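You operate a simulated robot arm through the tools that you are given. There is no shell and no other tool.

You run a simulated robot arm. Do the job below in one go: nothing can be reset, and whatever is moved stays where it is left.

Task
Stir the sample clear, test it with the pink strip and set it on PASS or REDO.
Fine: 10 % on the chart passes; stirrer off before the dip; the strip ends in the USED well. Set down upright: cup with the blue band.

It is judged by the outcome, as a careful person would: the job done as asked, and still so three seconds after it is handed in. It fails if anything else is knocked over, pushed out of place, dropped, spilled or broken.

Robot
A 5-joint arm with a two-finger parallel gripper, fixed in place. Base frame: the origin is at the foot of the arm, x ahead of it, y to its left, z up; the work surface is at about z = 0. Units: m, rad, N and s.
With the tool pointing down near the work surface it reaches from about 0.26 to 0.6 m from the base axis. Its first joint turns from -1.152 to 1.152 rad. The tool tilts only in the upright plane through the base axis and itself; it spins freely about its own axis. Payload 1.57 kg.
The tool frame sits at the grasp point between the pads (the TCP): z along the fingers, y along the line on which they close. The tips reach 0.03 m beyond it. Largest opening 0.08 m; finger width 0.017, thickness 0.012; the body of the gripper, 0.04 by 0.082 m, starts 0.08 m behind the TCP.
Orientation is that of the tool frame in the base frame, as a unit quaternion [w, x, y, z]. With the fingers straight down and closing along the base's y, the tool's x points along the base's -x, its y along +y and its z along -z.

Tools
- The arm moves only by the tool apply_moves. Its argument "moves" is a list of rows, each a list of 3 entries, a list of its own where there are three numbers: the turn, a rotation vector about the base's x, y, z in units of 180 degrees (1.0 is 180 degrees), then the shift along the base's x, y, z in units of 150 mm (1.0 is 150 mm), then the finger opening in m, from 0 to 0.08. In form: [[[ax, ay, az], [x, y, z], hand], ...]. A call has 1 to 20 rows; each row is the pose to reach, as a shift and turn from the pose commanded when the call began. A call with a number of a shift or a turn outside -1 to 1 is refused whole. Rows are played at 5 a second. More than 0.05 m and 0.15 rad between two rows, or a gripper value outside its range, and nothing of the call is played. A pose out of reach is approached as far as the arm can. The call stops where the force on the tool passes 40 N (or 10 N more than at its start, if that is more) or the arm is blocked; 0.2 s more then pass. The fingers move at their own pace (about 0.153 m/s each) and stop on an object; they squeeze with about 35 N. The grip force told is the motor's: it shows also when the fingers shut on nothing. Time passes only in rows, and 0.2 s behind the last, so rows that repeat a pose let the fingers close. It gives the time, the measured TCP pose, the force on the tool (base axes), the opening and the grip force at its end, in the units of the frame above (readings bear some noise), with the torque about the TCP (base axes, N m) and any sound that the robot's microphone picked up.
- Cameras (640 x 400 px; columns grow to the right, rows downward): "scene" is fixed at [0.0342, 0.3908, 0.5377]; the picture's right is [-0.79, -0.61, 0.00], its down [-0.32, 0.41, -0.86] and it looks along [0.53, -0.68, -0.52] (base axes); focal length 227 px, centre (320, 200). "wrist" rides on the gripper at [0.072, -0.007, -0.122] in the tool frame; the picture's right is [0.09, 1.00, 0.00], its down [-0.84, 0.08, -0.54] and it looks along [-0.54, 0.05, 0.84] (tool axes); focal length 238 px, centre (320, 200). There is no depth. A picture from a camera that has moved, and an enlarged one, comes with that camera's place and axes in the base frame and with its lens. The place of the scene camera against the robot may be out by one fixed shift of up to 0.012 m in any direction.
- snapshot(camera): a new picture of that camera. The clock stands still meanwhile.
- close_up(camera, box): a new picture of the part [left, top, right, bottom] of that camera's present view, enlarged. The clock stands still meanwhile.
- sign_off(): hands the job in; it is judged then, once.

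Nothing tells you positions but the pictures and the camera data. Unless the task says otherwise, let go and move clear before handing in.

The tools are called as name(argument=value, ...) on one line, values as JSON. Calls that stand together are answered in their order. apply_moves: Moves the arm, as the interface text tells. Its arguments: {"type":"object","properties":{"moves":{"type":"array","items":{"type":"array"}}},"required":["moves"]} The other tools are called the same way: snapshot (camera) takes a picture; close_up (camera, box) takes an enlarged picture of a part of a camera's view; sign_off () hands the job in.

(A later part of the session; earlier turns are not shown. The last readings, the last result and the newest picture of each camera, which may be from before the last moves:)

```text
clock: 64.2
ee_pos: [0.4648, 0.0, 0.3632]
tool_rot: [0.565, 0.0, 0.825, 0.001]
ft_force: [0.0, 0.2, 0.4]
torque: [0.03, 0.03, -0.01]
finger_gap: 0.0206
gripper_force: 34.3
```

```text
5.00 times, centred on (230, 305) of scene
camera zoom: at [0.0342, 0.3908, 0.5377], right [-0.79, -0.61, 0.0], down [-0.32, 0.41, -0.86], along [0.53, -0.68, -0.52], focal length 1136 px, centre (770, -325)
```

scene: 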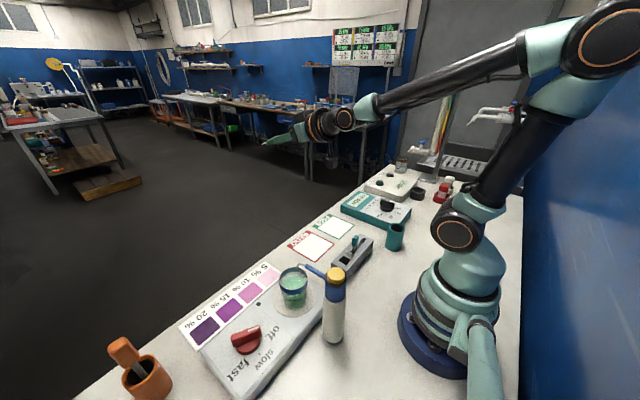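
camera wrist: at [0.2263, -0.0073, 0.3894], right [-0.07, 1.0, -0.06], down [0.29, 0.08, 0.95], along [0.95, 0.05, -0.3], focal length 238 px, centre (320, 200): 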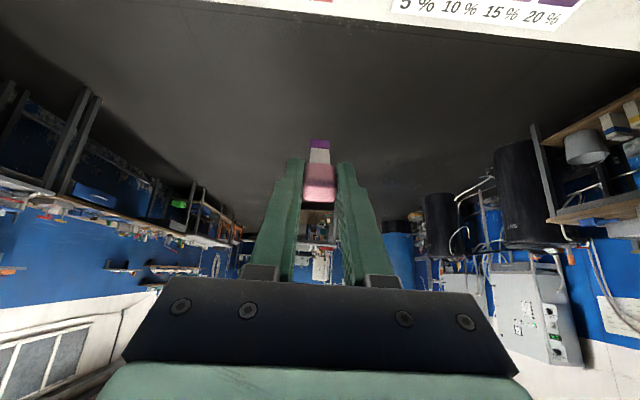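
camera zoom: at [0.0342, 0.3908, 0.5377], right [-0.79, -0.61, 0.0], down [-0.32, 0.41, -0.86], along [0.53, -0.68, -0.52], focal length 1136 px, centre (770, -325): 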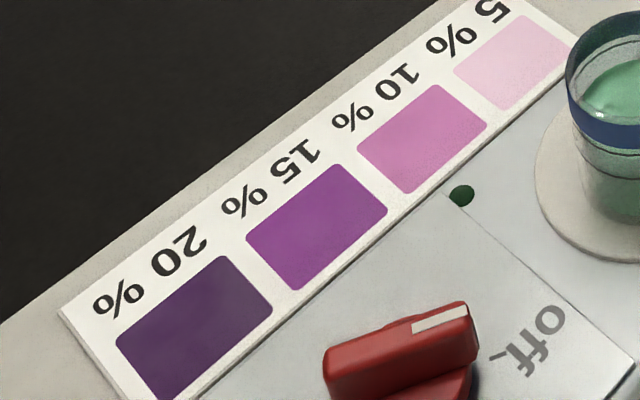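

Lit pad and chart agree: the pad matches the 15 % patch, not 10 %, so the cup goes on REDO. First I'll bring the strip upright again and take it to the USED well.

apply_moves(moves=[[[0, 0.042, 0], [-0.1, 0, 0], 0.014], [[0, 0.084, 0], [-0.2, 0, 0], 0.014], [[0, 0.127, 0], [-0.3, 0, 0], 0.014], [[0, 0.17, 0], [-0.4, 0, -0.03], 0.014], [[0, 0.212, 0], [-0.5, 0, -0.06], 0.014], [[0, 0.255, 0], [-0.6, 0, -0.1], 0.014], [[0, 0.297, 0], [-0.7, 0, -0.13], 0.014], [[0, 0.34, 0], [-0.7, 0, -0.16], 0.014], [[0, 0.382, 0], [-0.7, 0, -0.2], 0.014], [[0, 0.382, 0], [-0.7, 0, -0.2], 0.014]])

snapshot(camera="wrist")

```text
clock: 66.4
ee_pos: [0.3603, -0.0001, 0.3338]
tool_rot: [-0.001, 0.001, 1.0, 0.0]
ft_force: [-0.1, 0.3, -0.6]
torque: [0.01, 0.03, 0.05]
finger_gap: 0.0207
gripper_force: 33.8
```

```text
taken
camera wrist: at [0.2886, -0.0068, 0.4565], right [-0.09, 1.0, 0.0], down [0.84, 0.08, 0.54], along [0.54, 0.05, -0.84], focal length 238 px, centre (320, 200)
```

wrist: 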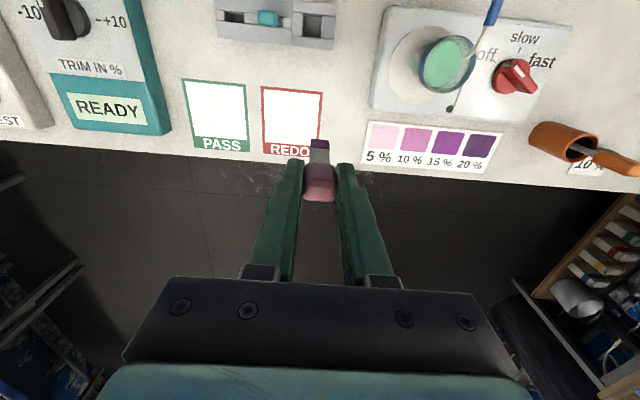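

apply_moves(moves=[[[0, 0, 0], [-0.16, -0.035, -0.2], 0.014], [[0, 0, 0], [-0.32, -0.07, -0.4], 0.014], [[0, 0, 0], [-0.48, -0.1, -0.6], 0.014], [[0, 0, 0], [-0.647, -0.135, -0.75], 0.014], [[0, 0, 0], [-0.647, -0.135, -0.83], 0.014], [[0, 0, 0], [-0.647, -0.135, -0.83], 0.014]])

snapshot(camera="wrist")

close_up(camera="scene", box=[310, 180, 400, 290])

close_up(camera="wrist", box=[260, 80, 400, 220])

```text
clock: 67.8
ee_pos: [0.264, -0.021, 0.2086]
tool_rot: [0.001, 0.0, 1.0, 0.0]
ft_force: [0.0, -0.6, -0.2]
torque: [0.04, 0.01, 0.0]
finger_gap: 0.0204
gripper_force: 33.9
```

```text
taken
camera wrist: at [0.1917, -0.0281, 0.3311], right [-0.09, 1.0, 0.0], down [0.84, 0.08, 0.54], along [0.54, 0.05, -0.84], focal length 238 px, centre (320, 200)
```

wrist: 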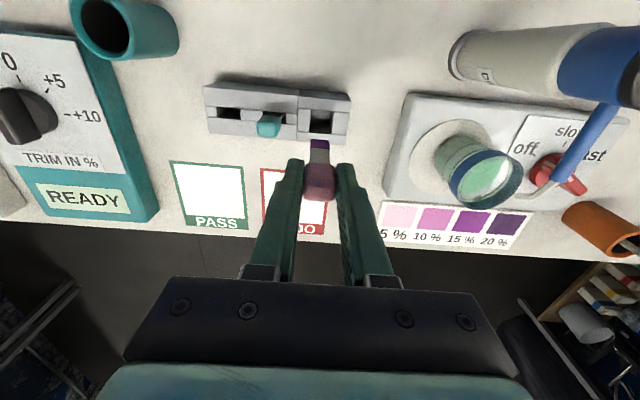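

```text
3.64 times, centred on (355, 235) of scene
camera zoom: at [0.0342, 0.3908, 0.5377], right [-0.79, -0.61, 0.0], down [-0.32, 0.41, -0.86], along [0.53, -0.68, -0.52], focal length 827 px, centre (193, 73)
```

zoom: 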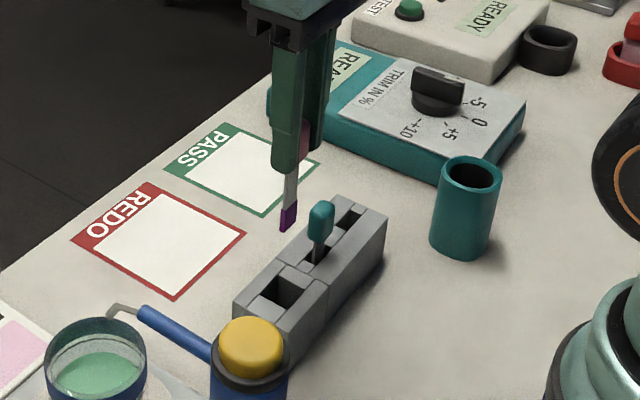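

```text
2.86 times, centred on (330, 150) of wrist
camera zoom: at [0.1917, -0.0281, 0.3311], right [-0.09, 1.0, 0.0], down [0.84, 0.08, 0.54], along [0.54, 0.05, -0.84], focal length 681 px, centre (291, 343)
```

zoom: 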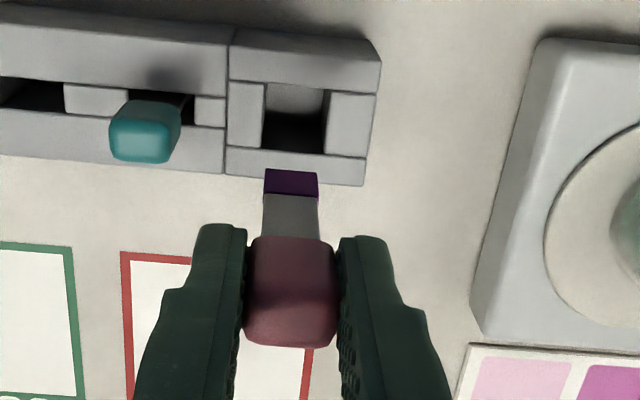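

The strip end is almost directly over the well; a 2 mm nudge to +y centres it. I'll lower it to just above the opening and check.

apply_moves(moves=[[[0, 0, 0], [-0.005, 0.013, -0.12], 0.014], [[0, 0, 0], [-0.005, 0.013, -0.24], 0.014], [[0, 0, 0], [-0.005, 0.013, -0.34], 0.014], [[0, 0, 0], [-0.005, 0.013, -0.34], 0.014]])

close_up(camera="scene", box=[320, 200, 390, 290])

close_up(camera="wrist", box=[260, 80, 400, 220])

```text
clock: 68.8
ee_pos: [0.2615, -0.0209, 0.1584]
tool_rot: [0.001, 0.001, 1.0, -0.001]
ft_force: [-0.3, -1.0, 0.4]
torque: [0.0, 0.04, -0.01]
finger_gap: 0.0205
gripper_force: 33.4
```

```text
4.44 times, centred on (355, 245) of scene
camera zoom: at [0.0342, 0.3908, 0.5377], right [-0.79, -0.61, 0.0], down [-0.32, 0.41, -0.86], along [0.53, -0.68, -0.52], focal length 1010 px, centre (164, 0)
```

zoom: 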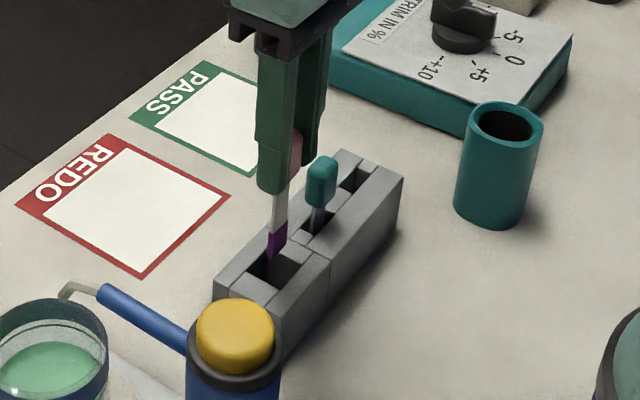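

```text
2.86 times, centred on (330, 150) of wrist
camera zoom: at [0.1902, -0.0267, 0.2806], right [-0.09, 1.0, 0.0], down [0.84, 0.08, 0.54], along [0.54, 0.05, -0.84], focal length 681 px, centre (291, 343)
```

zoom: 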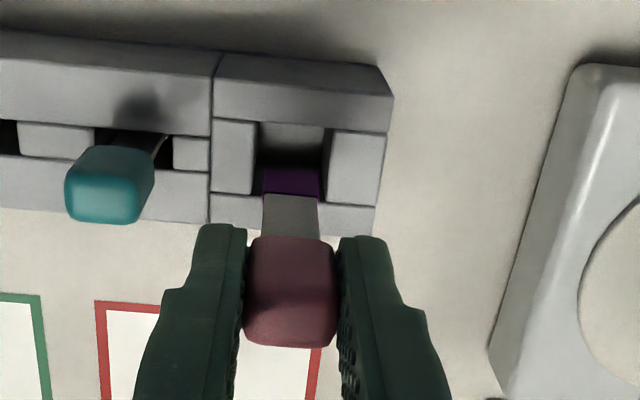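

The strip end is entering the middle of the well, so I'll lower it the rest of the way gently.

apply_moves(moves=[[[0, 0, 0], [0.002, 0, -0.1], 0.014], [[0, 0, 0], [0.003, 0, -0.2], 0.014], [[0, 0, 0], [0.003, 0, -0.28], 0.014], [[0, 0, 0], [0.003, 0, -0.33], 0.014], [[0, 0, 0], [0.003, 0, -0.36], 0.014], [[0, 0, 0], [0.003, 0, -0.36], 0.014]])

close_up(camera="scene", box=[320, 200, 390, 290])

close_up(camera="wrist", box=[260, 80, 400, 220])

```text
clock: 70.2
ee_pos: [0.2627, -0.0184, 0.1066]
tool_rot: [0.0, 0.0, 1.0, 0.0]
ft_force: [-0.2, 0.0, -0.4]
torque: [-0.03, -0.01, 0.01]
finger_gap: 0.0207
gripper_force: 34.1
```

```text
4.44 times, centred on (355, 245) of scene
camera zoom: at [0.0342, 0.3908, 0.5377], right [-0.79, -0.61, 0.0], down [-0.32, 0.41, -0.86], along [0.53, -0.68, -0.52], focal length 1010 px, centre (164, 0)
```

zoom: 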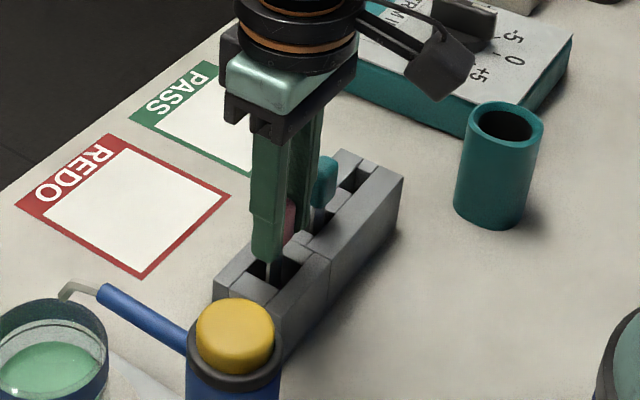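

```text
2.86 times, centred on (330, 150) of wrist
camera zoom: at [0.1904, -0.0257, 0.2272], right [-0.09, 1.0, 0.0], down [0.84, 0.08, 0.54], along [0.54, 0.05, -0.84], focal length 681 px, centre (291, 343)
```

zoom: 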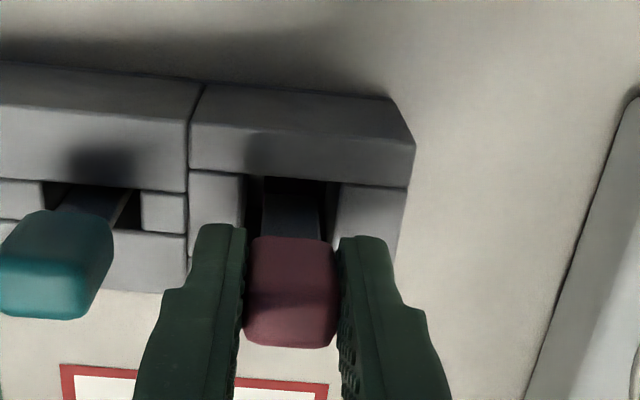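

No contact yet. I'll ease down a few more millimetres to seat it on the well floor.

apply_moves(moves=[[[0, 0, 0], [0, 0, -0.012], 0.014], [[0, 0, 0], [0, 0, -0.022], 0.014], [[0, 0, 0], [0, 0, -0.03], 0.014], [[0, 0, 0], [0, 0, -0.036], 0.014]])

```text
clock: 71.2
ee_pos: [0.2625, -0.0183, 0.1003]
tool_rot: [0.001, 0.0, 1.0, 0.0]
ft_force: [-3.4, 0.1, 20.2]
torque: [-0.01, 0.32, -0.02]
finger_gap: 0.0205
gripper_force: 34.1
```

It's seated (20 N of contact). I'll back off 1.5 mm, release gently and rise.

apply_moves(moves=[[[0, 0, 0], [0, 0, 0.012], 0.014], [[0, 0, 0], [0, 0, 0.012], 0.022], [[0, 0, 0], [0, 0, 0.012], 0.03], [[0, 0, 0], [0, 0, 0.012], 0.04], [[0, 0, 0], [0, 0, 0.012], 0.04]])

close_up(camera="wrist", box=[260, 80, 400, 220])

close_up(camera="scene", box=[320, 200, 390, 290])

```text
clock: 72.4
ee_pos: [0.2614, -0.0185, 0.1011]
tool_rot: [0.0, 0.0, 1.0, 0.0]
ft_force: [0.0, 0.4, -0.4]
torque: [0.02, 0.0, 0.0]
finger_gap: 0.0397
gripper_force: 0.1
```

```text
2.86 times, centred on (330, 150) of wrist
camera zoom: at [0.1905, -0.0255, 0.2235], right [-0.09, 1.0, 0.0], down [0.84, 0.08, 0.54], along [0.54, 0.05, -0.84], focal length 681 px, centre (291, 343)
```

zoom: 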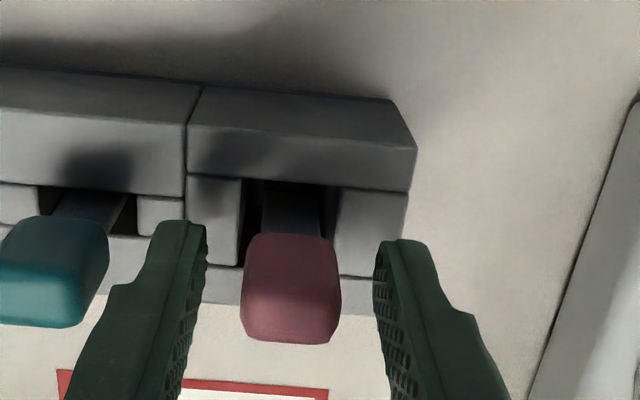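

```text
4.44 times, centred on (355, 245) of scene
camera zoom: at [0.0342, 0.3908, 0.5377], right [-0.79, -0.61, 0.0], down [-0.32, 0.41, -0.86], along [0.53, -0.68, -0.52], focal length 1010 px, centre (164, 0)
```

zoom: 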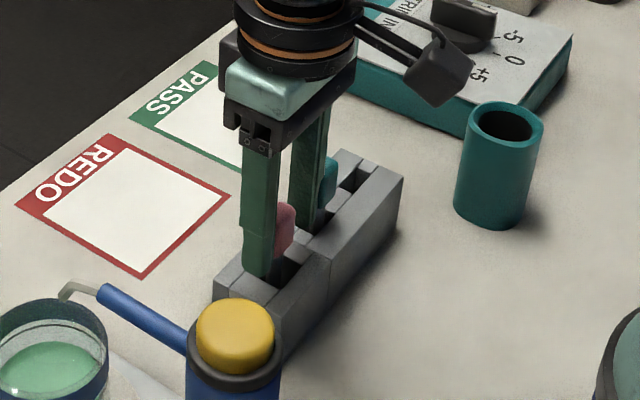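

The strip is released and standing in the well. Rising straight up now.

apply_moves(moves=[[[0, 0, 0], [0, 0, 0.15], 0.04], [[0, 0, 0], [0, 0, 0.4], 0.04], [[0, 0, 0], [0, 0, 0.7], 0.04], [[0, 0, 0], [0, 0, 1.0], 0.04]])

snapshot(camera="wrist")

close_up(camera="scene", box=[250, 200, 400, 340])

```text
clock: 73.4
ee_pos: [0.2619, -0.0213, 0.2533]
tool_rot: [-0.001, 0.0, 1.0, 0.0]
ft_force: [1.0, -0.4, 0.3]
torque: [-0.02, 0.02, 0.01]
finger_gap: 0.0399
gripper_force: 0.0
```

```text
taken
camera wrist: at [0.1902, -0.0263, 0.3749], right [-0.09, 1.0, 0.0], down [0.84, 0.08, 0.54], along [0.54, 0.05, -0.84], focal length 238 px, centre (320, 200)
```

wrist: 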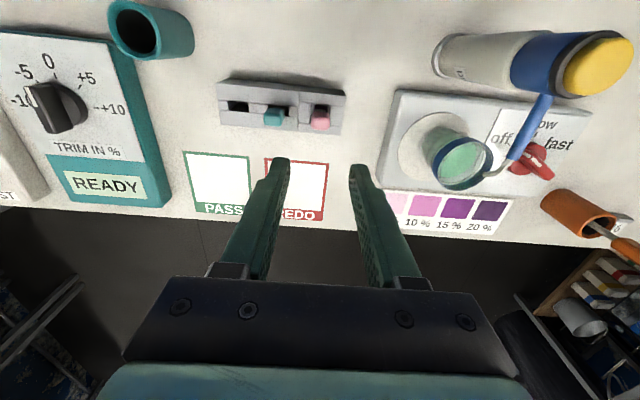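

```text
2.86 times, centred on (325, 270) of scene
camera zoom: at [0.0342, 0.3908, 0.5377], right [-0.79, -0.61, 0.0], down [-0.32, 0.41, -0.86], along [0.53, -0.68, -0.52], focal length 649 px, centre (306, 0)
```

zoom: 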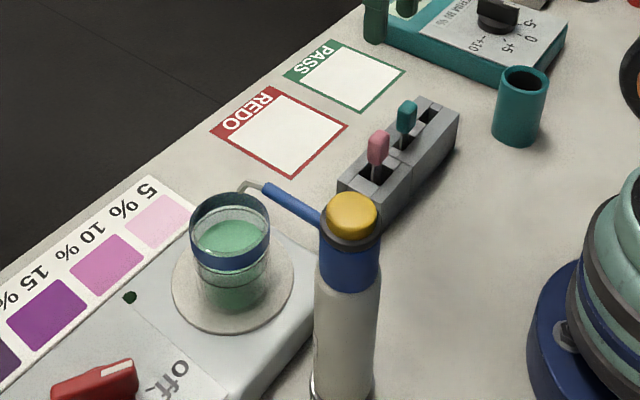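

The strip stands in the USED well. Now for the cup: the fingers will straddle the spout along y and grip the blue band high up, so the gripper body stays above the spout.

apply_moves(moves=[[[0, 0, 0], [0.1, 0.1, 0.167], 0.06], [[0, 0, 0], [0.187, 0.35, 0.167], 0.08], [[0, 0, 0], [0.187, 0.6, 0.167], 0.08], [[0, 0, 0], [0.187, 0.85, 0.167], 0.08], [[0, 0, 0], [0.187, 1.0, 0.167], 0.08]])

apply_moves(moves=[[[0, 0, 0], [0.004, 0.1, 0], 0.08], [[0, 0, 0], [0.006, 0.158, 0], 0.08], [[0, 0, 0], [0.006, 0.158, 0], 0.08]])

snapshot(camera="wrist")

close_up(camera="wrist", box=[260, 20, 400, 180])

close_up(camera="scene", box=[220, 160, 380, 340])

```text
clock: 74.6
ee_pos: [0.2894, 0.1307, 0.2754]
tool_rot: [0.001, 0.0, 1.0, 0.001]
ft_force: [-0.4, 0.4, -0.3]
torque: [-0.05, 0.01, -0.01]
finger_gap: 0.0805
gripper_force: 0.0
```

```text
clock: 75.4
ee_pos: [0.29, 0.1535, 0.2757]
tool_rot: [0.0, 0.0, 1.0, 0.0]
ft_force: [-0.9, -0.3, -0.7]
torque: [0.0, 0.03, 0.01]
finger_gap: 0.0802
gripper_force: 0.0
```

```text
taken
camera wrist: at [0.2185, 0.1468, 0.3979], right [-0.09, 1.0, 0.0], down [0.84, 0.08, 0.54], along [0.54, 0.05, -0.84], focal length 238 px, centre (320, 200)
```

wrist: 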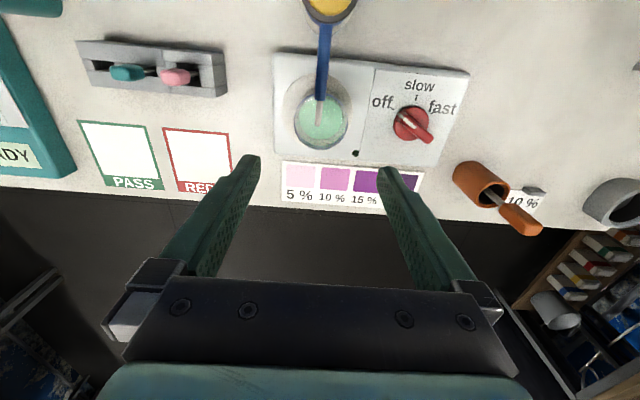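

```text
2.50 times, centred on (330, 100) of wrist
camera zoom: at [0.2185, 0.1468, 0.3979], right [-0.09, 1.0, 0.0], down [0.84, 0.08, 0.54], along [0.54, 0.05, -0.84], focal length 596 px, centre (295, 450)
```

zoom: 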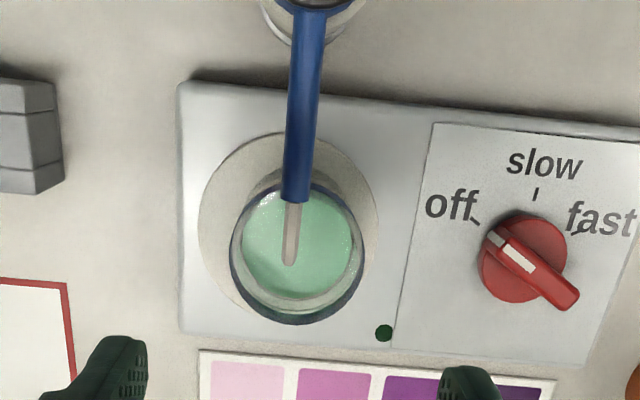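

```text
2.22 times, centred on (300, 250) of scene
camera zoom: at [0.0342, 0.3908, 0.5377], right [-0.79, -0.61, 0.0], down [-0.32, 0.41, -0.86], along [0.53, -0.68, -0.52], focal length 505 px, centre (364, 89)
```

zoom: 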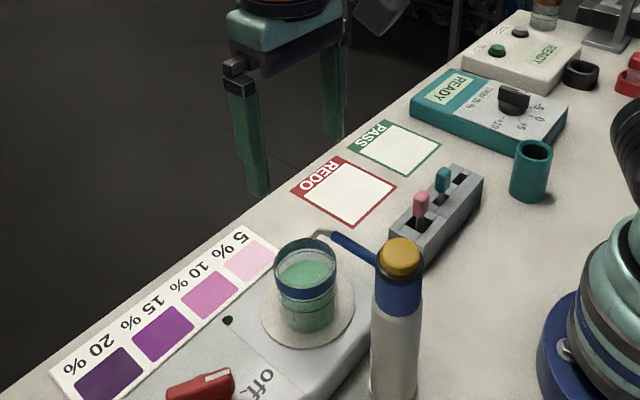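

The gripper is centred over the cup with the spout between the fingers. I'll descend in two stages, checking clearances.

apply_moves(moves=[[[0, 0, 0], [-0.002, 0.003, -0.15], 0.08], [[0, 0, 0], [-0.002, 0.003, -0.3], 0.08], [[0, 0, 0], [-0.002, 0.003, -0.45], 0.08], [[0, 0, 0], [-0.002, 0.003, -0.55], 0.08], [[0, 0, 0], [-0.002, 0.003, -0.55], 0.08]])

snapshot(camera="wrist")

close_up(camera="scene", box=[220, 180, 380, 340])

```text
clock: 76.6
ee_pos: [0.2915, 0.1557, 0.1932]
tool_rot: [0.0, 0.0, 1.0, -0.001]
ft_force: [0.3, 0.5, -0.2]
torque: [-0.02, -0.03, 0.02]
finger_gap: 0.0802
gripper_force: 0.1
```

```text
taken
camera wrist: at [0.2191, 0.1488, 0.3152], right [-0.09, 1.0, 0.0], down [0.84, 0.08, 0.54], along [0.54, 0.05, -0.84], focal length 238 px, centre (320, 200)
```

wrist: 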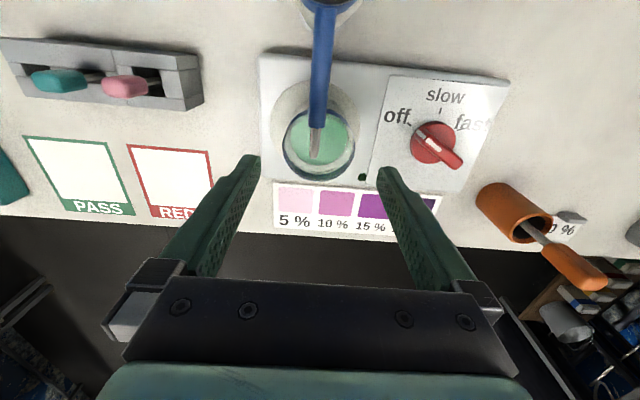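

```text
2.50 times, centred on (300, 260) of scene
camera zoom: at [0.0342, 0.3908, 0.5377], right [-0.79, -0.61, 0.0], down [-0.32, 0.41, -0.86], along [0.53, -0.68, -0.52], focal length 568 px, centre (370, 50)
```

zoom: 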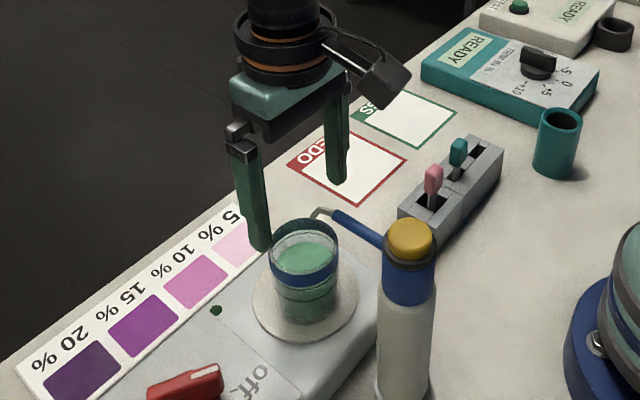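

Clearances look good: the spout is between the fingers and the camera is well above the yellow cap. I'll descend to band height.

apply_moves(moves=[[[0, 0, 0], [-0.004, -0.008, -0.1], 0.08], [[0, 0, 0], [-0.006, -0.008, -0.2], 0.08], [[0, 0, 0], [-0.006, -0.008, -0.3], 0.08], [[0, 0, 0], [-0.006, -0.008, -0.378], 0.08], [[0, 0, 0], [-0.006, -0.008, -0.378], 0.08]])

snapshot(camera="wrist")

close_up(camera="scene", box=[220, 180, 380, 340])

```text
clock: 77.8
ee_pos: [0.2898, 0.1542, 0.1376]
tool_rot: [0.001, 0.0, 1.0, 0.0]
ft_force: [-0.1, 0.5, -0.3]
torque: [-0.05, 0.02, 0.02]
finger_gap: 0.0799
gripper_force: 0.1
```

```text
taken
camera wrist: at [0.218, 0.148, 0.2591], right [-0.09, 1.0, 0.0], down [0.84, 0.08, 0.54], along [0.54, 0.05, -0.84], focal length 238 px, centre (320, 200)
```

wrist: 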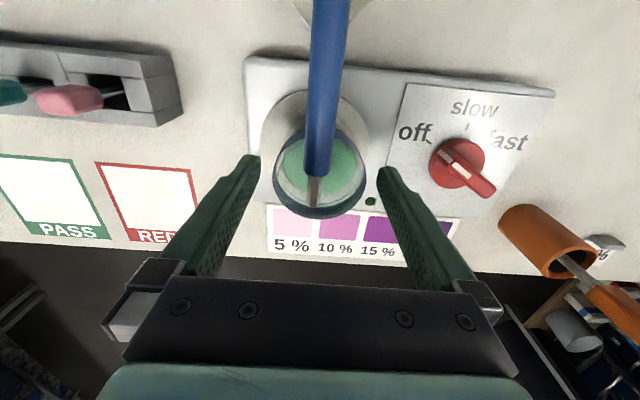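

```text
2.50 times, centred on (300, 260) of scene
camera zoom: at [0.0342, 0.3908, 0.5377], right [-0.79, -0.61, 0.0], down [-0.32, 0.41, -0.86], along [0.53, -0.68, -0.52], focal length 568 px, centre (370, 50)
```

zoom: 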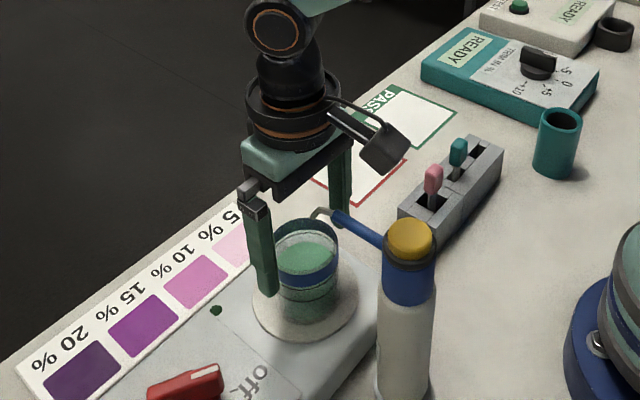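

The fingertips are beside the blue band, centred on the cup. Closing gently.

apply_moves(moves=[[[0, 0, 0], [0, 0, 0], 0.072], [[0, 0, 0], [0, 0, 0], 0.066], [[0, 0, 0], [0, 0, 0], 0.062], [[0, 0, 0], [0, 0, 0], 0.056], [[0, 0, 0], [0, 0, 0], 0.056], [[0, 0, 0], [0, 0, 0], 0.056]])

close_up(camera="wrist", box=[220, 60, 420, 240])

close_up(camera="scene", box=[240, 200, 360, 340])

```text
clock: 79.2
ee_pos: [0.2897, 0.1538, 0.1372]
tool_rot: [0.0, 0.0, 1.0, 0.0]
ft_force: [0.0, 1.2, -1.0]
torque: [0.07, -0.01, 0.01]
finger_gap: 0.061
gripper_force: 35.6
```

```text
2.22 times, centred on (320, 150) of wrist
camera zoom: at [0.2181, 0.148, 0.2593], right [-0.09, 1.0, 0.0], down [0.84, 0.08, 0.54], along [0.54, 0.05, -0.84], focal length 530 px, centre (320, 311)
```

zoom: 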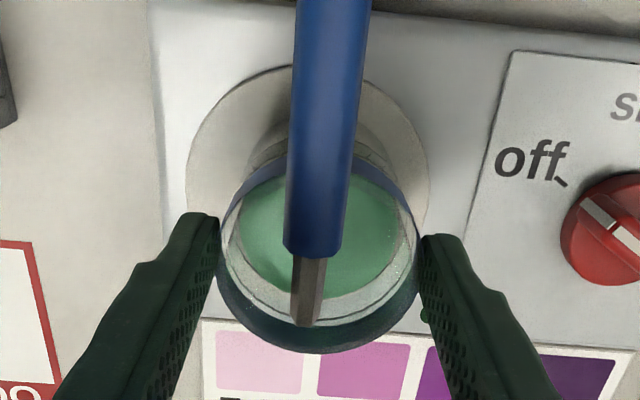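

```text
2.86 times, centred on (300, 270) of scene
camera zoom: at [0.0342, 0.3908, 0.5377], right [-0.79, -0.61, 0.0], down [-0.32, 0.41, -0.86], along [0.53, -0.68, -0.52], focal length 649 px, centre (377, 0)
```

zoom: 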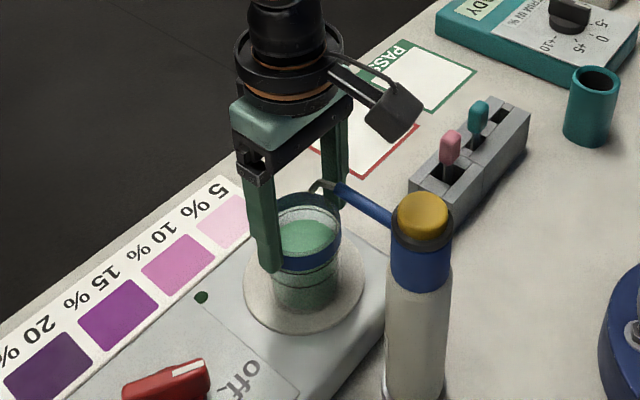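

The band is gripped (gap 61 mm). I'll lift just 16 mm, leaving the rim well under the spout tip, and check the hold before sliding it out.

apply_moves(moves=[[[0, 0, 0], [0, 0, 0.025], 0.056], [[0, 0, 0], [0, 0, 0.05], 0.056], [[0, 0, 0], [0, 0, 0.08], 0.056], [[0, 0, 0], [0, 0, 0.107], 0.056], [[0, 0, 0], [0, 0, 0.107], 0.056]])

close_up(camera="scene", box=[240, 200, 360, 340])

close_up(camera="wrist", box=[220, 60, 420, 240])

```text
clock: 80.4
ee_pos: [0.2895, 0.1545, 0.154]
tool_rot: [0.001, 0.0, 1.0, 0.0]
ft_force: [0.4, -0.2, 0.3]
torque: [-0.02, 0.03, 0.01]
finger_gap: 0.056
gripper_force: 0.1
```

```text
2.86 times, centred on (300, 270) of scene
camera zoom: at [0.0342, 0.3908, 0.5377], right [-0.79, -0.61, 0.0], down [-0.32, 0.41, -0.86], along [0.53, -0.68, -0.52], focal length 649 px, centre (377, 0)
```

zoom: 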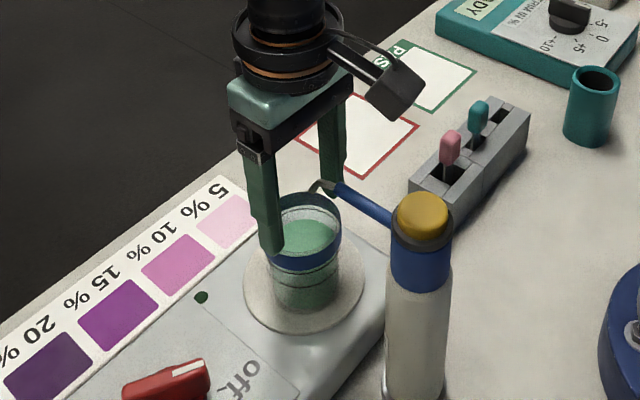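

```text
2.22 times, centred on (320, 150) of wrist
camera zoom: at [0.2182, 0.1472, 0.2761], right [-0.09, 1.0, 0.0], down [0.84, 0.08, 0.54], along [0.54, 0.05, -0.84], focal length 530 px, centre (320, 311)
```

zoom: 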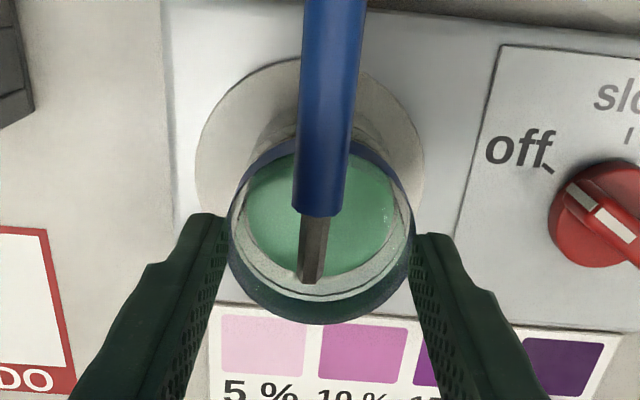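

The fingers slid up off the rim, which is lower than I estimated (≈0.115). The cup hasn't moved and sits upright on the plate. I'll reopen and grip about 16 mm lower, where the gripper body still clears the spout (top ≈0.187).

apply_moves(moves=[[[0, 0, 0], [0, 0, 0.02], 0.07], [[0, 0, 0], [0.01, 0, 0.02], 0.08], [[0, 0, 0], [0.017, 0, 0.02], 0.08], [[0, 0, 0], [0.017, 0, -0.06], 0.08], [[0, 0, 0], [0.017, 0, -0.12], 0.08], [[0, 0, 0], [0.017, 0, -0.16], 0.08], [[0, 0, 0], [0.017, 0, -0.16], 0.08]])

snapshot(camera="wrist")

close_up(camera="scene", box=[260, 210, 360, 330])

```text
clock: 82.0
ee_pos: [0.2927, 0.1536, 0.1307]
tool_rot: [0.0, -0.001, 1.0, -0.001]
ft_force: [0.1, -0.4, 1.2]
torque: [0.0, -0.01, -0.01]
finger_gap: 0.0799
gripper_force: 0.1
```

```text
taken
camera wrist: at [0.2211, 0.1475, 0.252], right [-0.09, 1.0, 0.0], down [0.84, 0.08, 0.54], along [0.54, 0.05, -0.84], focal length 238 px, centre (320, 200)
```

wrist: 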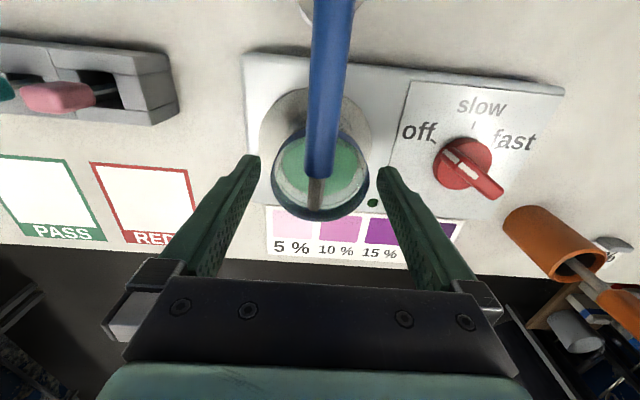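

```text
3.33 times, centred on (310, 270) of scene
camera zoom: at [0.0342, 0.3908, 0.5377], right [-0.79, -0.61, 0.0], down [-0.32, 0.41, -0.86], along [0.53, -0.68, -0.52], focal length 758 px, centre (353, -33)
```

zoom: 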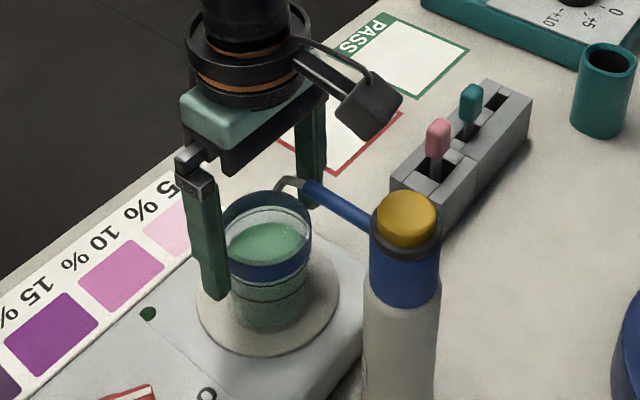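

Clearances still look fine. I'll go down another 9 mm and close on the band.

apply_moves(moves=[[[0, 0, 0], [0, 0, -0.03], 0.08], [[0, 0, 0], [0, 0, -0.06], 0.08], [[0, 0, 0], [0, 0, -0.06], 0.072], [[0, 0, 0], [0, 0, -0.06], 0.066], [[0, 0, 0], [0, 0, -0.06], 0.058], [[0, 0, 0], [0, 0, -0.06], 0.05], [[0, 0, 0], [0, 0, -0.06], 0.05], [[0, 0, 0], [0, 0, -0.06], 0.05]])

close_up(camera="wrist", box=[220, 60, 420, 240])

close_up(camera="scene", box=[260, 210, 360, 330])

```text
clock: 83.8
ee_pos: [0.2935, 0.1545, 0.1205]
tool_rot: [-0.001, 0.001, 1.0, 0.0]
ft_force: [-0.8, -0.4, -0.4]
torque: [-0.02, 0.03, 0.02]
finger_gap: 0.0608
gripper_force: 34.8
```

```text
2.22 times, centred on (320, 150) of wrist
camera zoom: at [0.2209, 0.1476, 0.2425], right [-0.09, 1.0, 0.0], down [0.84, 0.08, 0.54], along [0.54, 0.05, -0.84], focal length 530 px, centre (320, 311)
```

zoom: 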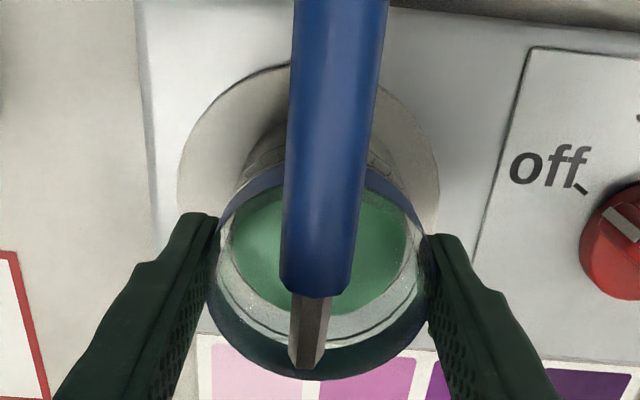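

```text
3.33 times, centred on (310, 270) of scene
camera zoom: at [0.0342, 0.3908, 0.5376], right [-0.79, -0.61, 0.0], down [-0.32, 0.41, -0.86], along [0.53, -0.68, -0.52], focal length 758 px, centre (353, -33)
```

zoom: 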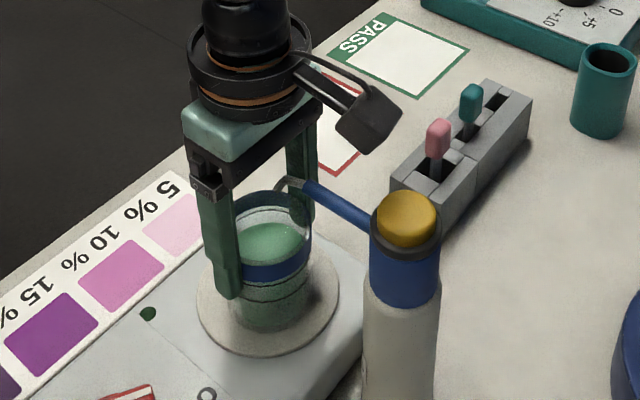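

The band is held with the fingertips below its lower edge. I'll lift a few millimetres as a test.

apply_moves(moves=[[[0, 0, 0], [0, 0, 0.015], 0.05], [[0, 0, 0], [0, 0, 0.03], 0.05], [[0, 0, 0], [0, 0, 0.05], 0.05], [[0, 0, 0], [0, 0, 0.05], 0.05]])

close_up(camera="wrist", box=[220, 60, 420, 240])

close_up(camera="scene", box=[260, 210, 360, 330])

```text
clock: 84.8
ee_pos: [0.2933, 0.1537, 0.1272]
tool_rot: [0.0, 0.0, 1.0, 0.0]
ft_force: [0.1, -0.3, -1.8]
torque: [0.01, -0.03, -0.01]
finger_gap: 0.0609
gripper_force: 34.8
```

```text
2.22 times, centred on (320, 150) of wrist
camera zoom: at [0.2213, 0.1479, 0.2496], right [-0.09, 1.0, 0.0], down [0.84, 0.08, 0.54], along [0.54, 0.05, -0.84], focal length 530 px, centre (320, 311)
```

zoom: 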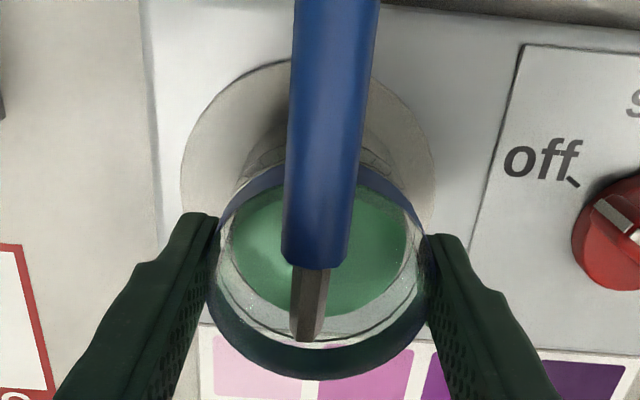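

```text
3.33 times, centred on (310, 270) of scene
camera zoom: at [0.0342, 0.3908, 0.5376], right [-0.79, -0.61, 0.0], down [-0.32, 0.41, -0.86], along [0.53, -0.68, -0.52], focal length 758 px, centre (353, -33)
```

zoom: 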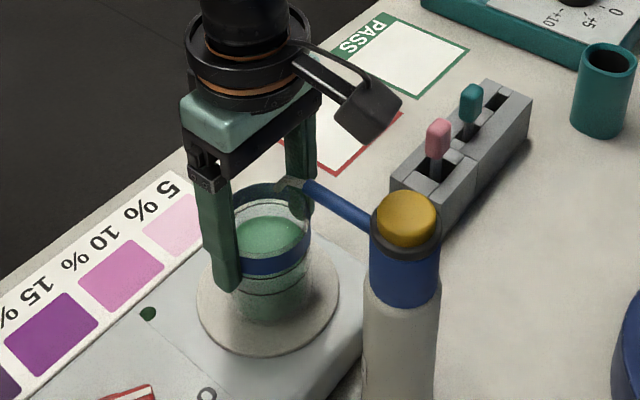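

The cup is held and came up with the fingers (≈1.8 N of weight). I'll lift 10 mm more, then slide it straight out from under the spout in +x, slowly.

apply_moves(moves=[[[0, 0, 0], [0, 0, 0.035], 0.05], [[0, 0, 0], [0, 0, 0.067], 0.05], [[0, 0, 0], [0.03, 0, 0.067], 0.05], [[0, 0, 0], [0.09, 0, 0.067], 0.05], [[0, 0, 0], [0.16, 0, 0.067], 0.05], [[0, 0, 0], [0.24, 0, 0.067], 0.05], [[0, 0, 0], [0.32, 0, 0.067], 0.05], [[0, 0, 0], [0.4, 0, 0.067], 0.05], [[0, 0, 0], [0.46, 0, 0.067], 0.05], [[0, 0, 0], [0.5, 0, 0.067], 0.05], [[0, 0, 0], [0.5, 0, 0.067], 0.05]])

snapshot(camera="wrist")

close_up(camera="scene", box=[220, 170, 380, 340])

```text
clock: 87.2
ee_pos: [0.3676, 0.1549, 0.1393]
tool_rot: [0.0, 0.001, 1.0, 0.001]
ft_force: [0.3, 0.1, -2.6]
torque: [0.01, 0.0, -0.02]
finger_gap: 0.0607
gripper_force: 34.8
```

```text
taken
camera wrist: at [0.2957, 0.1475, 0.2601], right [-0.09, 1.0, 0.0], down [0.84, 0.08, 0.54], along [0.54, 0.05, -0.84], focal length 238 px, centre (320, 200)
```

wrist: 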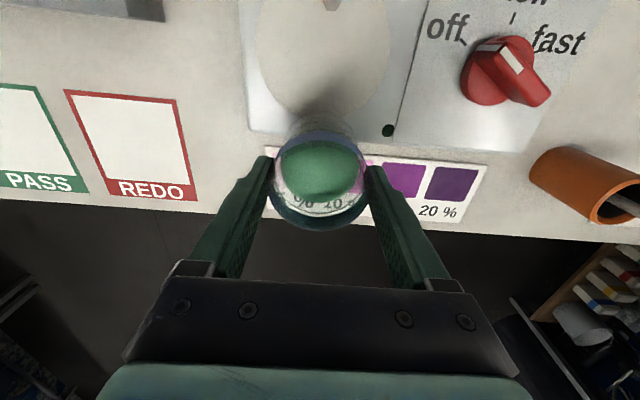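

```text
2.35 times, centred on (300, 255) of scene
camera zoom: at [0.0342, 0.3908, 0.5376], right [-0.79, -0.61, 0.0], down [-0.32, 0.41, -0.86], along [0.53, -0.68, -0.52], focal length 535 px, centre (367, 71)
```

zoom: 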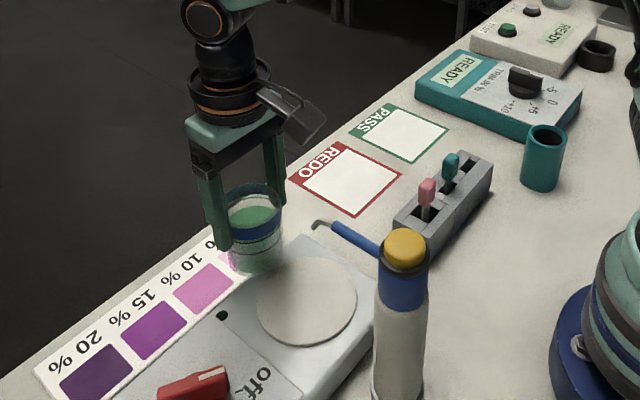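

The cup is clear of the spout and upright. The REDO card spans x 0.353–0.475, y -0.107–0.007, so I'll carry the cup smoothly to (0.405, -0.05) above it.

apply_moves(moves=[[[0, 0, 0], [0.01, -0.03, 0.03], 0.05], [[0, 0, 0], [0.03, -0.1, 0.06], 0.05], [[0, 0, 0], [0.06, -0.2, 0.06], 0.05], [[0, 0, 0], [0.09, -0.32, 0.06], 0.05], [[0, 0, 0], [0.12, -0.44, 0.06], 0.05], [[0, 0, 0], [0.15, -0.56, 0.06], 0.05], [[0, 0, 0], [0.18, -0.68, 0.06], 0.05], [[0, 0, 0], [0.21, -0.78, 0.06], 0.05], [[0, 0, 0], [0.23, -0.86, 0.06], 0.05], [[0, 0, 0], [0.24, -0.9, 0.06], 0.05]])

apply_moves(moves=[[[0, 0, 0], [0, -0.04, 0], 0.05], [[0, 0, 0], [0, -0.11, 0], 0.05], [[0, 0, 0], [0, -0.2, 0], 0.05], [[0, 0, 0], [0, -0.3, 0], 0.05], [[0, 0, 0], [0.0, -0.39, 0], 0.05], [[0, 0, 0], [0.0, -0.44, 0], 0.05], [[0, 0, 0], [0.0, -0.463, 0], 0.05], [[0, 0, 0], [0.0, -0.463, 0], 0.05]])

snapshot(camera="wrist")

close_up(camera="scene", box=[240, 140, 400, 290])

```text
clock: 89.4
ee_pos: [0.4029, 0.0169, 0.1471]
tool_rot: [0.0, 0.0, 1.0, 0.0]
ft_force: [-0.6, -1.2, -2.2]
torque: [-0.03, -0.02, 0.01]
finger_gap: 0.0611
gripper_force: 35.2
```

```text
clock: 91.2
ee_pos: [0.4034, -0.0507, 0.147]
tool_rot: [0.0, 0.0, 1.0, 0.0]
ft_force: [0.0, 0.7, -2.2]
torque: [0.01, 0.0, 0.01]
finger_gap: 0.061
gripper_force: 35.2
```

```text
taken
camera wrist: at [0.3311, -0.0579, 0.2684], right [-0.09, 1.0, 0.0], down [0.84, 0.08, 0.54], along [0.54, 0.05, -0.84], focal length 238 px, centre (320, 200)
```

wrist: 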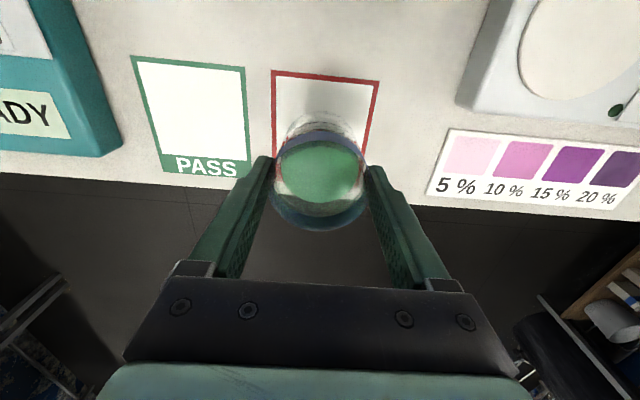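

```text
2.67 times, centred on (320, 215) of scene
camera zoom: at [0.0342, 0.3908, 0.5377], right [-0.79, -0.61, 0.0], down [-0.32, 0.41, -0.86], along [0.53, -0.68, -0.52], focal length 606 px, centre (320, 160)
```

zoom: 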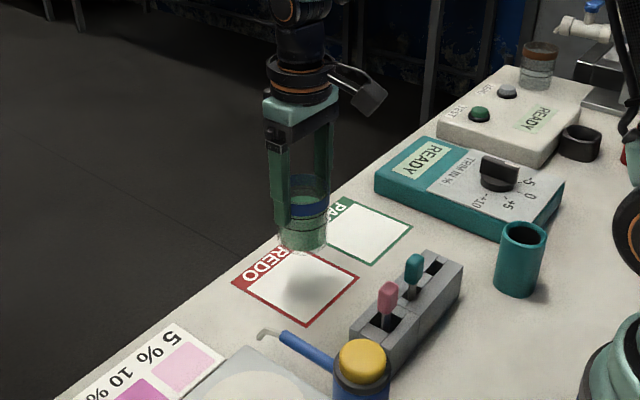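

The cup is over the REDO card's white field. I'll lower it gently to just above the card.

apply_moves(moves=[[[0, 0, 0], [0.01, 0, -0.04], 0.05], [[0, 0, 0], [0.015, 0, -0.12], 0.05], [[0, 0, 0], [0.015, 0.003, -0.2], 0.05], [[0, 0, 0], [0.015, 0.005, -0.28], 0.05], [[0, 0, 0], [0.015, 0.005, -0.36], 0.05], [[0, 0, 0], [0.015, 0.005, -0.41], 0.05], [[0, 0, 0], [0.015, 0.005, -0.43], 0.05], [[0, 0, 0], [0.015, 0.005, -0.43], 0.05]])

close_up(camera="scene", box=[250, 170, 370, 280])

snapshot(camera="wrist")

```text
clock: 93.0
ee_pos: [0.4056, -0.0485, 0.082]
tool_rot: [0.0, 0.0, 1.0, 0.0]
ft_force: [0.5, 0.8, -2.5]
torque: [0.01, 0.02, 0.03]
finger_gap: 0.0608
gripper_force: 35.3
```

```text
3.64 times, centred on (310, 225) of scene
camera zoom: at [0.0342, 0.3908, 0.5377], right [-0.79, -0.61, 0.0], down [-0.32, 0.41, -0.86], along [0.53, -0.68, -0.52], focal length 827 px, centre (356, 109)
```

zoom: 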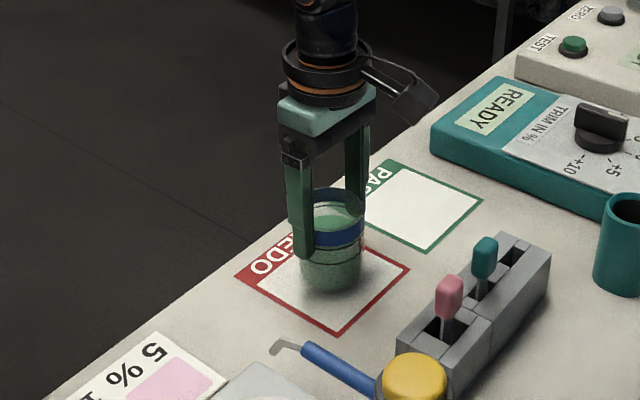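

```text
taken
camera wrist: at [0.3342, -0.056, 0.2044], right [-0.09, 1.0, 0.0], down [0.84, 0.08, 0.54], along [0.54, 0.05, -0.84], focal length 238 px, centre (320, 200)
```

wrist: 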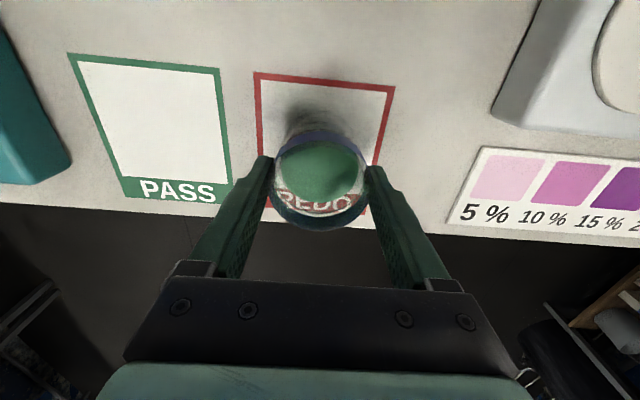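

Almost down. Lowering in 1.5 mm steps while watching for contact.

apply_moves(moves=[[[0, 0, 0], [0, 0, -0.012], 0.05], [[0, 0, 0], [0, 0, -0.024], 0.05], [[0, 0, 0], [0, 0, -0.036], 0.05], [[0, 0, 0], [0, 0, -0.048], 0.05]])

```text
clock: 94.0
ee_pos: [0.4048, -0.05, 0.0773]
tool_rot: [0.0, 0.0, 1.0, -0.001]
ft_force: [-4.6, 2.1, 13.1]
torque: [0.12, 0.34, -0.05]
finger_gap: 0.0609
gripper_force: 35.4
```

It's touched down (13 N up). I'll ease up by under a millimetre to take the load off, then check before releasing.

apply_moves(moves=[[[0, 0, 0], [0, 0, 0.007], 0.05], [[0, 0, 0], [0, 0, 0.007], 0.05]])

close_up(camera="scene", box=[270, 190, 350, 270])

close_up(camera="wrist", box=[220, 60, 420, 240])

```text
clock: 94.6
ee_pos: [0.4048, -0.0497, 0.0756]
tool_rot: [0.0, 0.0, 1.0, -0.001]
ft_force: [-0.1, 0.0, -2.7]
torque: [-0.01, -0.02, 0.01]
finger_gap: 0.0607
gripper_force: 35.0
```

```text
5.00 times, centred on (310, 230) of scene
camera zoom: at [0.0342, 0.3908, 0.5377], right [-0.79, -0.61, 0.0], down [-0.32, 0.41, -0.86], along [0.53, -0.68, -0.52], focal length 1136 px, centre (370, 50)
```

zoom: 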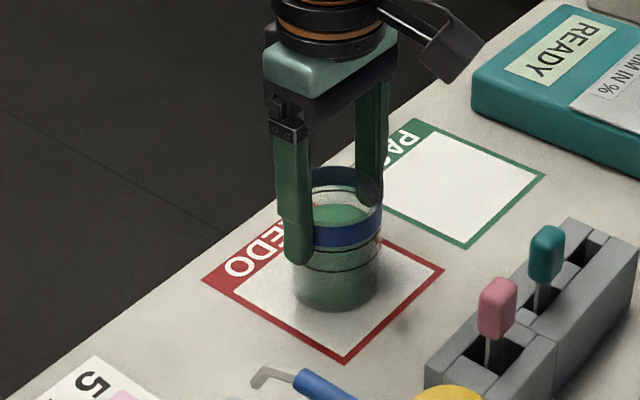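

```text
2.22 times, centred on (320, 150) of wrist
camera zoom: at [0.3337, -0.056, 0.1979], right [-0.09, 1.0, 0.0], down [0.84, 0.08, 0.54], along [0.54, 0.05, -0.84], focal length 530 px, centre (320, 311)
```

zoom: 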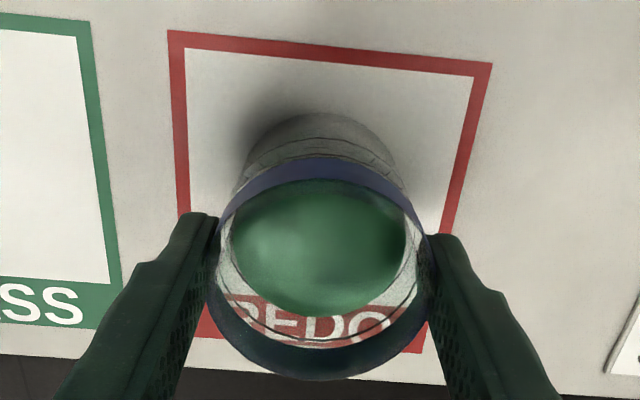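

The cup sits upright well inside the REDO card. I'll lower the last half millimetre and open the fingers slowly.

apply_moves(moves=[[[0, 0, 0], [0, 0, -0.004], 0.05], [[0, 0, 0], [0, 0, -0.004], 0.062], [[0, 0, 0], [0, 0, -0.004], 0.066], [[0, 0, 0], [0, 0, -0.004], 0.072], [[0, 0, 0], [0, 0, -0.004], 0.08], [[0, 0, 0], [0, 0, -0.004], 0.08]])

close_up(camera="wrist", box=[220, 60, 420, 240])

close_up(camera="scene", box=[270, 190, 350, 270])

```text
clock: 96.0
ee_pos: [0.4055, -0.0488, 0.0765]
tool_rot: [0.0, 0.0, 1.0, 0.0]
ft_force: [-0.1, 0.0, -0.2]
torque: [0.01, -0.01, -0.03]
finger_gap: 0.08
gripper_force: 0.0
```

```text
2.22 times, centred on (320, 150) of wrist
camera zoom: at [0.3339, -0.0559, 0.1974], right [-0.09, 1.0, 0.0], down [0.84, 0.08, 0.54], along [0.54, 0.05, -0.84], focal length 530 px, centre (320, 311)
```

zoom: 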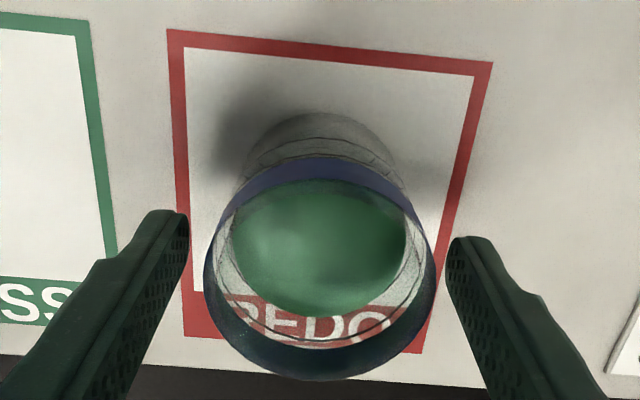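

```text
5.00 times, centred on (310, 230) of scene
camera zoom: at [0.0342, 0.3908, 0.5377], right [-0.79, -0.61, 0.0], down [-0.32, 0.41, -0.86], along [0.53, -0.68, -0.52], focal length 1136 px, centre (370, 50)
```

zoom: 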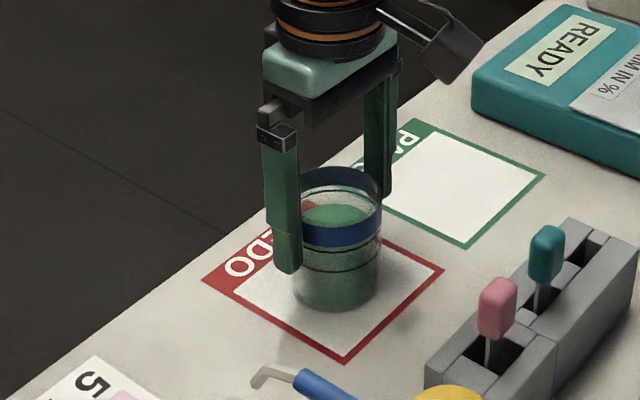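

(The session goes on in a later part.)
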